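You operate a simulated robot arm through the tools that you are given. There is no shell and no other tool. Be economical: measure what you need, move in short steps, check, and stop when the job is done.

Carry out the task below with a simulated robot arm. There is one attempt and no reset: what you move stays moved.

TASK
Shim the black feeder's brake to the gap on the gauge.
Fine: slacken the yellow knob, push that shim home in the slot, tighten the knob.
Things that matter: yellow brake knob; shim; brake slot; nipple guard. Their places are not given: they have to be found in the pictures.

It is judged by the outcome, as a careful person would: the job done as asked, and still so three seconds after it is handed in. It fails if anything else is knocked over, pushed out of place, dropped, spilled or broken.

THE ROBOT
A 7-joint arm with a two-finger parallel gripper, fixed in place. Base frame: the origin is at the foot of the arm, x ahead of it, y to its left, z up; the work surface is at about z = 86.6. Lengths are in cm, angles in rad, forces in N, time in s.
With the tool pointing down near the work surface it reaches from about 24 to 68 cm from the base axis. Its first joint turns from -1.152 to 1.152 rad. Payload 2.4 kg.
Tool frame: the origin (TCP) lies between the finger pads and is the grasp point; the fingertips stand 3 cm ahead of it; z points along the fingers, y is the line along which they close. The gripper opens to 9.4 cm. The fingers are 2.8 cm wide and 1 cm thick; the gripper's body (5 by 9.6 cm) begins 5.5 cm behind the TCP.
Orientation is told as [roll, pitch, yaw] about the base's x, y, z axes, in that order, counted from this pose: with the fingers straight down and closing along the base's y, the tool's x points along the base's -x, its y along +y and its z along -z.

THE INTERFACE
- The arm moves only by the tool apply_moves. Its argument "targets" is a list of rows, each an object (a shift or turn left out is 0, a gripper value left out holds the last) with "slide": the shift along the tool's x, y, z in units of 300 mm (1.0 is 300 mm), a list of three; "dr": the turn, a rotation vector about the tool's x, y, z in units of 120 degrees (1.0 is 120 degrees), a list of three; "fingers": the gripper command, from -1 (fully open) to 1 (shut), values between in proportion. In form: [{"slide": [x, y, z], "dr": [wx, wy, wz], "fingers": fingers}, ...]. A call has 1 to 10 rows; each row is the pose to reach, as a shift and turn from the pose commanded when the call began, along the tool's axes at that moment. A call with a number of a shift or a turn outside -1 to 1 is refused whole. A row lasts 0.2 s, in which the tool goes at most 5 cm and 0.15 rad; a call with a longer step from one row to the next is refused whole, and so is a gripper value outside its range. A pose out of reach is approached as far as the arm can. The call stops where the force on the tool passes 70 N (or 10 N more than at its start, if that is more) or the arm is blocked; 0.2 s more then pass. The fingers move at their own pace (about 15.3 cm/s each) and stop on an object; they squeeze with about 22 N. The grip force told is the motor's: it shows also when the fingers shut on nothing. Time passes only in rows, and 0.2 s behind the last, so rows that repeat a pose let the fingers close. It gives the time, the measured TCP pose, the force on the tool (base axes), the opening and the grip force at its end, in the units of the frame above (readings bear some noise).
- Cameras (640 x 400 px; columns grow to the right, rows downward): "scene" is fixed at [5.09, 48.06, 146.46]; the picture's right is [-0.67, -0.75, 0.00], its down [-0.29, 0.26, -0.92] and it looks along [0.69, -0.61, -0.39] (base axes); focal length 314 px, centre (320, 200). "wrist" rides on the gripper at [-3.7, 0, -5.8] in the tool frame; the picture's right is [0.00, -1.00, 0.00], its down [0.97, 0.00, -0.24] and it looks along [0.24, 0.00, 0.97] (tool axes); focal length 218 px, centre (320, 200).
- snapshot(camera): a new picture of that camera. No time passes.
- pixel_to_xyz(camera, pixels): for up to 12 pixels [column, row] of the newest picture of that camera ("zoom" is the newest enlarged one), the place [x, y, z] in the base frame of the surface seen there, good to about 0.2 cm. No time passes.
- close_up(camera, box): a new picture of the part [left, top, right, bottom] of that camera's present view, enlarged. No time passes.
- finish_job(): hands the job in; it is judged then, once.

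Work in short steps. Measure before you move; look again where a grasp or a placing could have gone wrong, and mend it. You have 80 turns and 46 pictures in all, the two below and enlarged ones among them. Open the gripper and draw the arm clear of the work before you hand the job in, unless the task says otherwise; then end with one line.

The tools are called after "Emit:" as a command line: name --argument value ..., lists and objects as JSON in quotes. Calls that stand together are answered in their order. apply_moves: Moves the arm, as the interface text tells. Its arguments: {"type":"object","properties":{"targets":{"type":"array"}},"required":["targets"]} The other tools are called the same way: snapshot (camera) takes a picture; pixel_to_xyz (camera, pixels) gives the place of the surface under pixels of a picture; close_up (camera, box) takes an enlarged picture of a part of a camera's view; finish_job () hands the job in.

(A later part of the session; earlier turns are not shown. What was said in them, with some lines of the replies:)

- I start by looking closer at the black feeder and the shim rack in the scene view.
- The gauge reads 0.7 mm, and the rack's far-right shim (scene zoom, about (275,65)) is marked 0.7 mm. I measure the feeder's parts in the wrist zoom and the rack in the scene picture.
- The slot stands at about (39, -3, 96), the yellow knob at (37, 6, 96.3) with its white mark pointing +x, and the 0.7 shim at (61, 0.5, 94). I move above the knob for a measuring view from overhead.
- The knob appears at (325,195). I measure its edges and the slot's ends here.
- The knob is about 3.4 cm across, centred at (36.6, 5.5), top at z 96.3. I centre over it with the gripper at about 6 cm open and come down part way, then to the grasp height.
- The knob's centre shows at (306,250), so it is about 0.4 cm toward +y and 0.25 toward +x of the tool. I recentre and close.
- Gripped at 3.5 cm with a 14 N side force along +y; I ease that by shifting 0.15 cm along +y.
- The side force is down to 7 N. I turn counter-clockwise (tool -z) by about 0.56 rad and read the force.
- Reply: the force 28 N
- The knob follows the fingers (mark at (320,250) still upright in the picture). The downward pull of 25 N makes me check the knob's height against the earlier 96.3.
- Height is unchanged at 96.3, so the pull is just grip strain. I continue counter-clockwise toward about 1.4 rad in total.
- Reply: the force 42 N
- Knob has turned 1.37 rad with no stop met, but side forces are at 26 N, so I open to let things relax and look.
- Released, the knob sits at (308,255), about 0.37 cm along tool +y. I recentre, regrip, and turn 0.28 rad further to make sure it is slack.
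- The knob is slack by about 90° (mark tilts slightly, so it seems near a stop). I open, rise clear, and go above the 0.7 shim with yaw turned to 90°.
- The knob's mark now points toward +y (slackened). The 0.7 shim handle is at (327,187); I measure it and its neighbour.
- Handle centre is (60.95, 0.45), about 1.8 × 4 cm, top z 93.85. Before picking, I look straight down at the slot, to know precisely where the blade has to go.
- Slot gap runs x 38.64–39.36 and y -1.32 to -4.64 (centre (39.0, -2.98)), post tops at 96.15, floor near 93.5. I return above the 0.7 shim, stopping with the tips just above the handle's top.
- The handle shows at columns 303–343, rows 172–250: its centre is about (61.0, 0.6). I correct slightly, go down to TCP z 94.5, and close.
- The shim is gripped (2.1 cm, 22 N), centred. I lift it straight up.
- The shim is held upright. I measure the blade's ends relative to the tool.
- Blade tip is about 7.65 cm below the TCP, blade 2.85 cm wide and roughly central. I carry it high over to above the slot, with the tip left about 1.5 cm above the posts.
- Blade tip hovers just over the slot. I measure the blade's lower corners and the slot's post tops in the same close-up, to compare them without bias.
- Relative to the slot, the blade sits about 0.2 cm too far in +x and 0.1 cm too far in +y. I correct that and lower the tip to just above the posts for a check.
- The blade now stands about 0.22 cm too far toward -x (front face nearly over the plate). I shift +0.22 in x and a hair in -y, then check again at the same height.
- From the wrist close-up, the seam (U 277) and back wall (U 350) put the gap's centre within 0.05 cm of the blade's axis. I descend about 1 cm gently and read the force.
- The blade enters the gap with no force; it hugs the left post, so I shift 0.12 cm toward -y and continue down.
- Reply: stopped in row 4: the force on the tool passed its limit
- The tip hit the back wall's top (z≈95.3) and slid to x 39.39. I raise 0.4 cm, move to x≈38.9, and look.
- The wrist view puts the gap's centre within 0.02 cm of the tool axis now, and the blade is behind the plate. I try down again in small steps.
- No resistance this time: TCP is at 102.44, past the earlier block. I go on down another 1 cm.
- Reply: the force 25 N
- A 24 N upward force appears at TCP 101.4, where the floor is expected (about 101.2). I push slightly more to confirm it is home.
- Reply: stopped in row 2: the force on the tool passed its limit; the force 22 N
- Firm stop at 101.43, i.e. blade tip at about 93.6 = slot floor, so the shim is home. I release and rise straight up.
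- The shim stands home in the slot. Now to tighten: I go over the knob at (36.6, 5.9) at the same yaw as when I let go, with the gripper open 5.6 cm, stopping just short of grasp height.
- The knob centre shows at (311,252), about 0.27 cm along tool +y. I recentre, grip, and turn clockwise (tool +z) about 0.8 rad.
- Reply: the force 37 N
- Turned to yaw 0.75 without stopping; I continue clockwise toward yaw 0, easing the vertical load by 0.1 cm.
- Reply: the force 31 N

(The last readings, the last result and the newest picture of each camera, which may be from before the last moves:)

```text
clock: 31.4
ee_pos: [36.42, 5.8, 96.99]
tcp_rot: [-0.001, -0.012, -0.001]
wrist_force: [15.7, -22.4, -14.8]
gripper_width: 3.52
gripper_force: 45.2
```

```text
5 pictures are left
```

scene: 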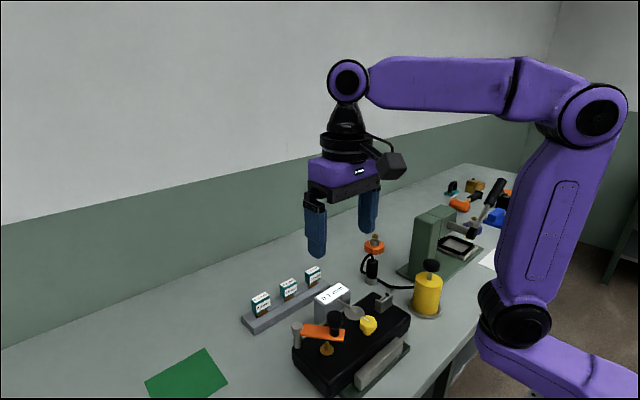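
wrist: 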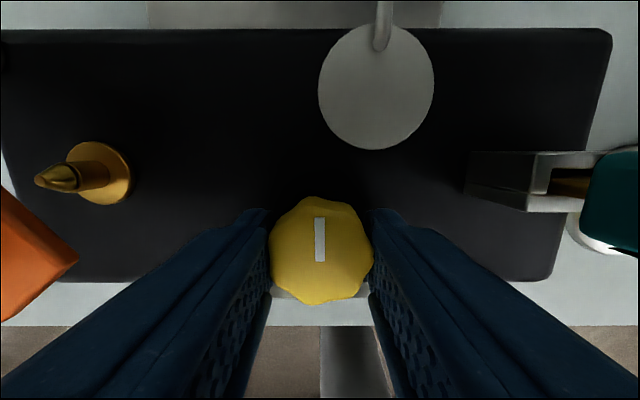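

The mark is back at its original +x direction. I try a little further (0.14 rad) to see that it is firm.

Emit:
apply_moves --targets '[{"dr": [0, 0, 0.035], "fingers": 1}, {"dr": [0, 0, 0.065], "fingers": 1}]'

Emit:
close_up --camera "wrist" --box '[240, 180, 400, 320]'

```text
clock: 32.0
ee_pos: [36.43, 5.86, 97.01]
tcp_rot: [0.002, -0.01, -0.136]
wrist_force: [11.6, -24.7, 4.7]
gripper_width: 3.53
gripper_force: 44.8
```

```text
2.86 times, centred on (320, 250) of wrist
```

zoom: 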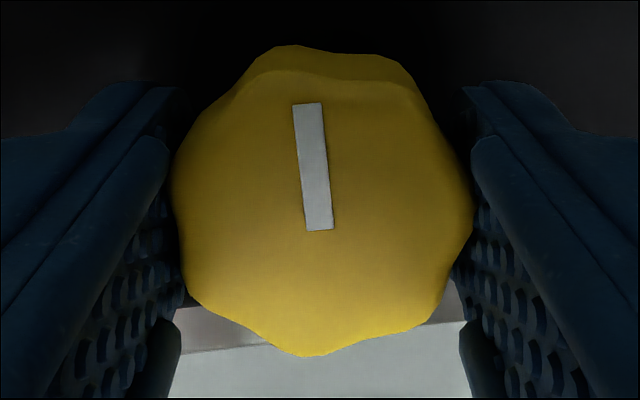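

The tool turned 0.136 rad while the mark stayed at +x (it lags by about 7° in the picture), so the knob is at its tight stop. I open and rise clear.

Emit:
apply_moves --targets '[{"fingers": -0.2}, {"fingers": -0.2}, {"slide": [0, 0, -0.12], "fingers": -0.2}, {"slide": [0, 0, -0.27], "fingers": -0.2}, {"slide": [0, 0, -0.43], "fingers": -0.2}, {"slide": [0, 0, -0.58], "fingers": -0.2}, {"slide": [0, 0.15, -0.65], "fingers": -0.2}, {"slide": [0, 0.3, -0.65], "fingers": -0.2}]'

Emit:
snapshot --camera "scene"

Emit:
close_up --camera "scene" --box '[250, 255, 430, 395]'

```text
clock: 33.8
ee_pos: [37.13, 14.94, 116.59]
tcp_rot: [0.001, -0.013, -0.134]
wrist_force: [-0.4, 0.3, -0.7]
gripper_width: 5.63
gripper_force: 0.1
```

```text
3 pictures are left
```

scene: 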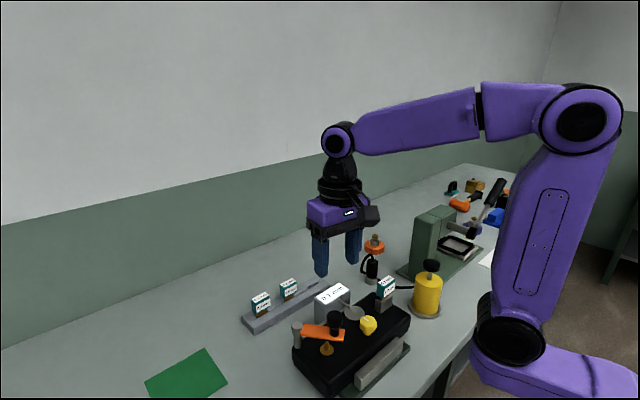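

```text
2.86 times, centred on (340, 325) of scene
```

zoom: 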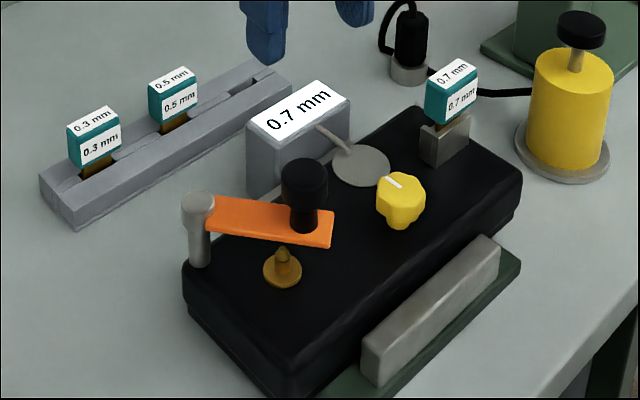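

The shim is upright and home in the slot, the knob mark is back at the tight position, and the guard, gauge and other shims are as they were. I hand it in.

Emit:
finish_job

```text
The job is handed in.
```

I slackened the yellow knob, pushed the 0.7 mm shim (matching the gauge) fully down in the brake slot, and tightened the knob back to its stop; the gripper is open and the arm is clear.
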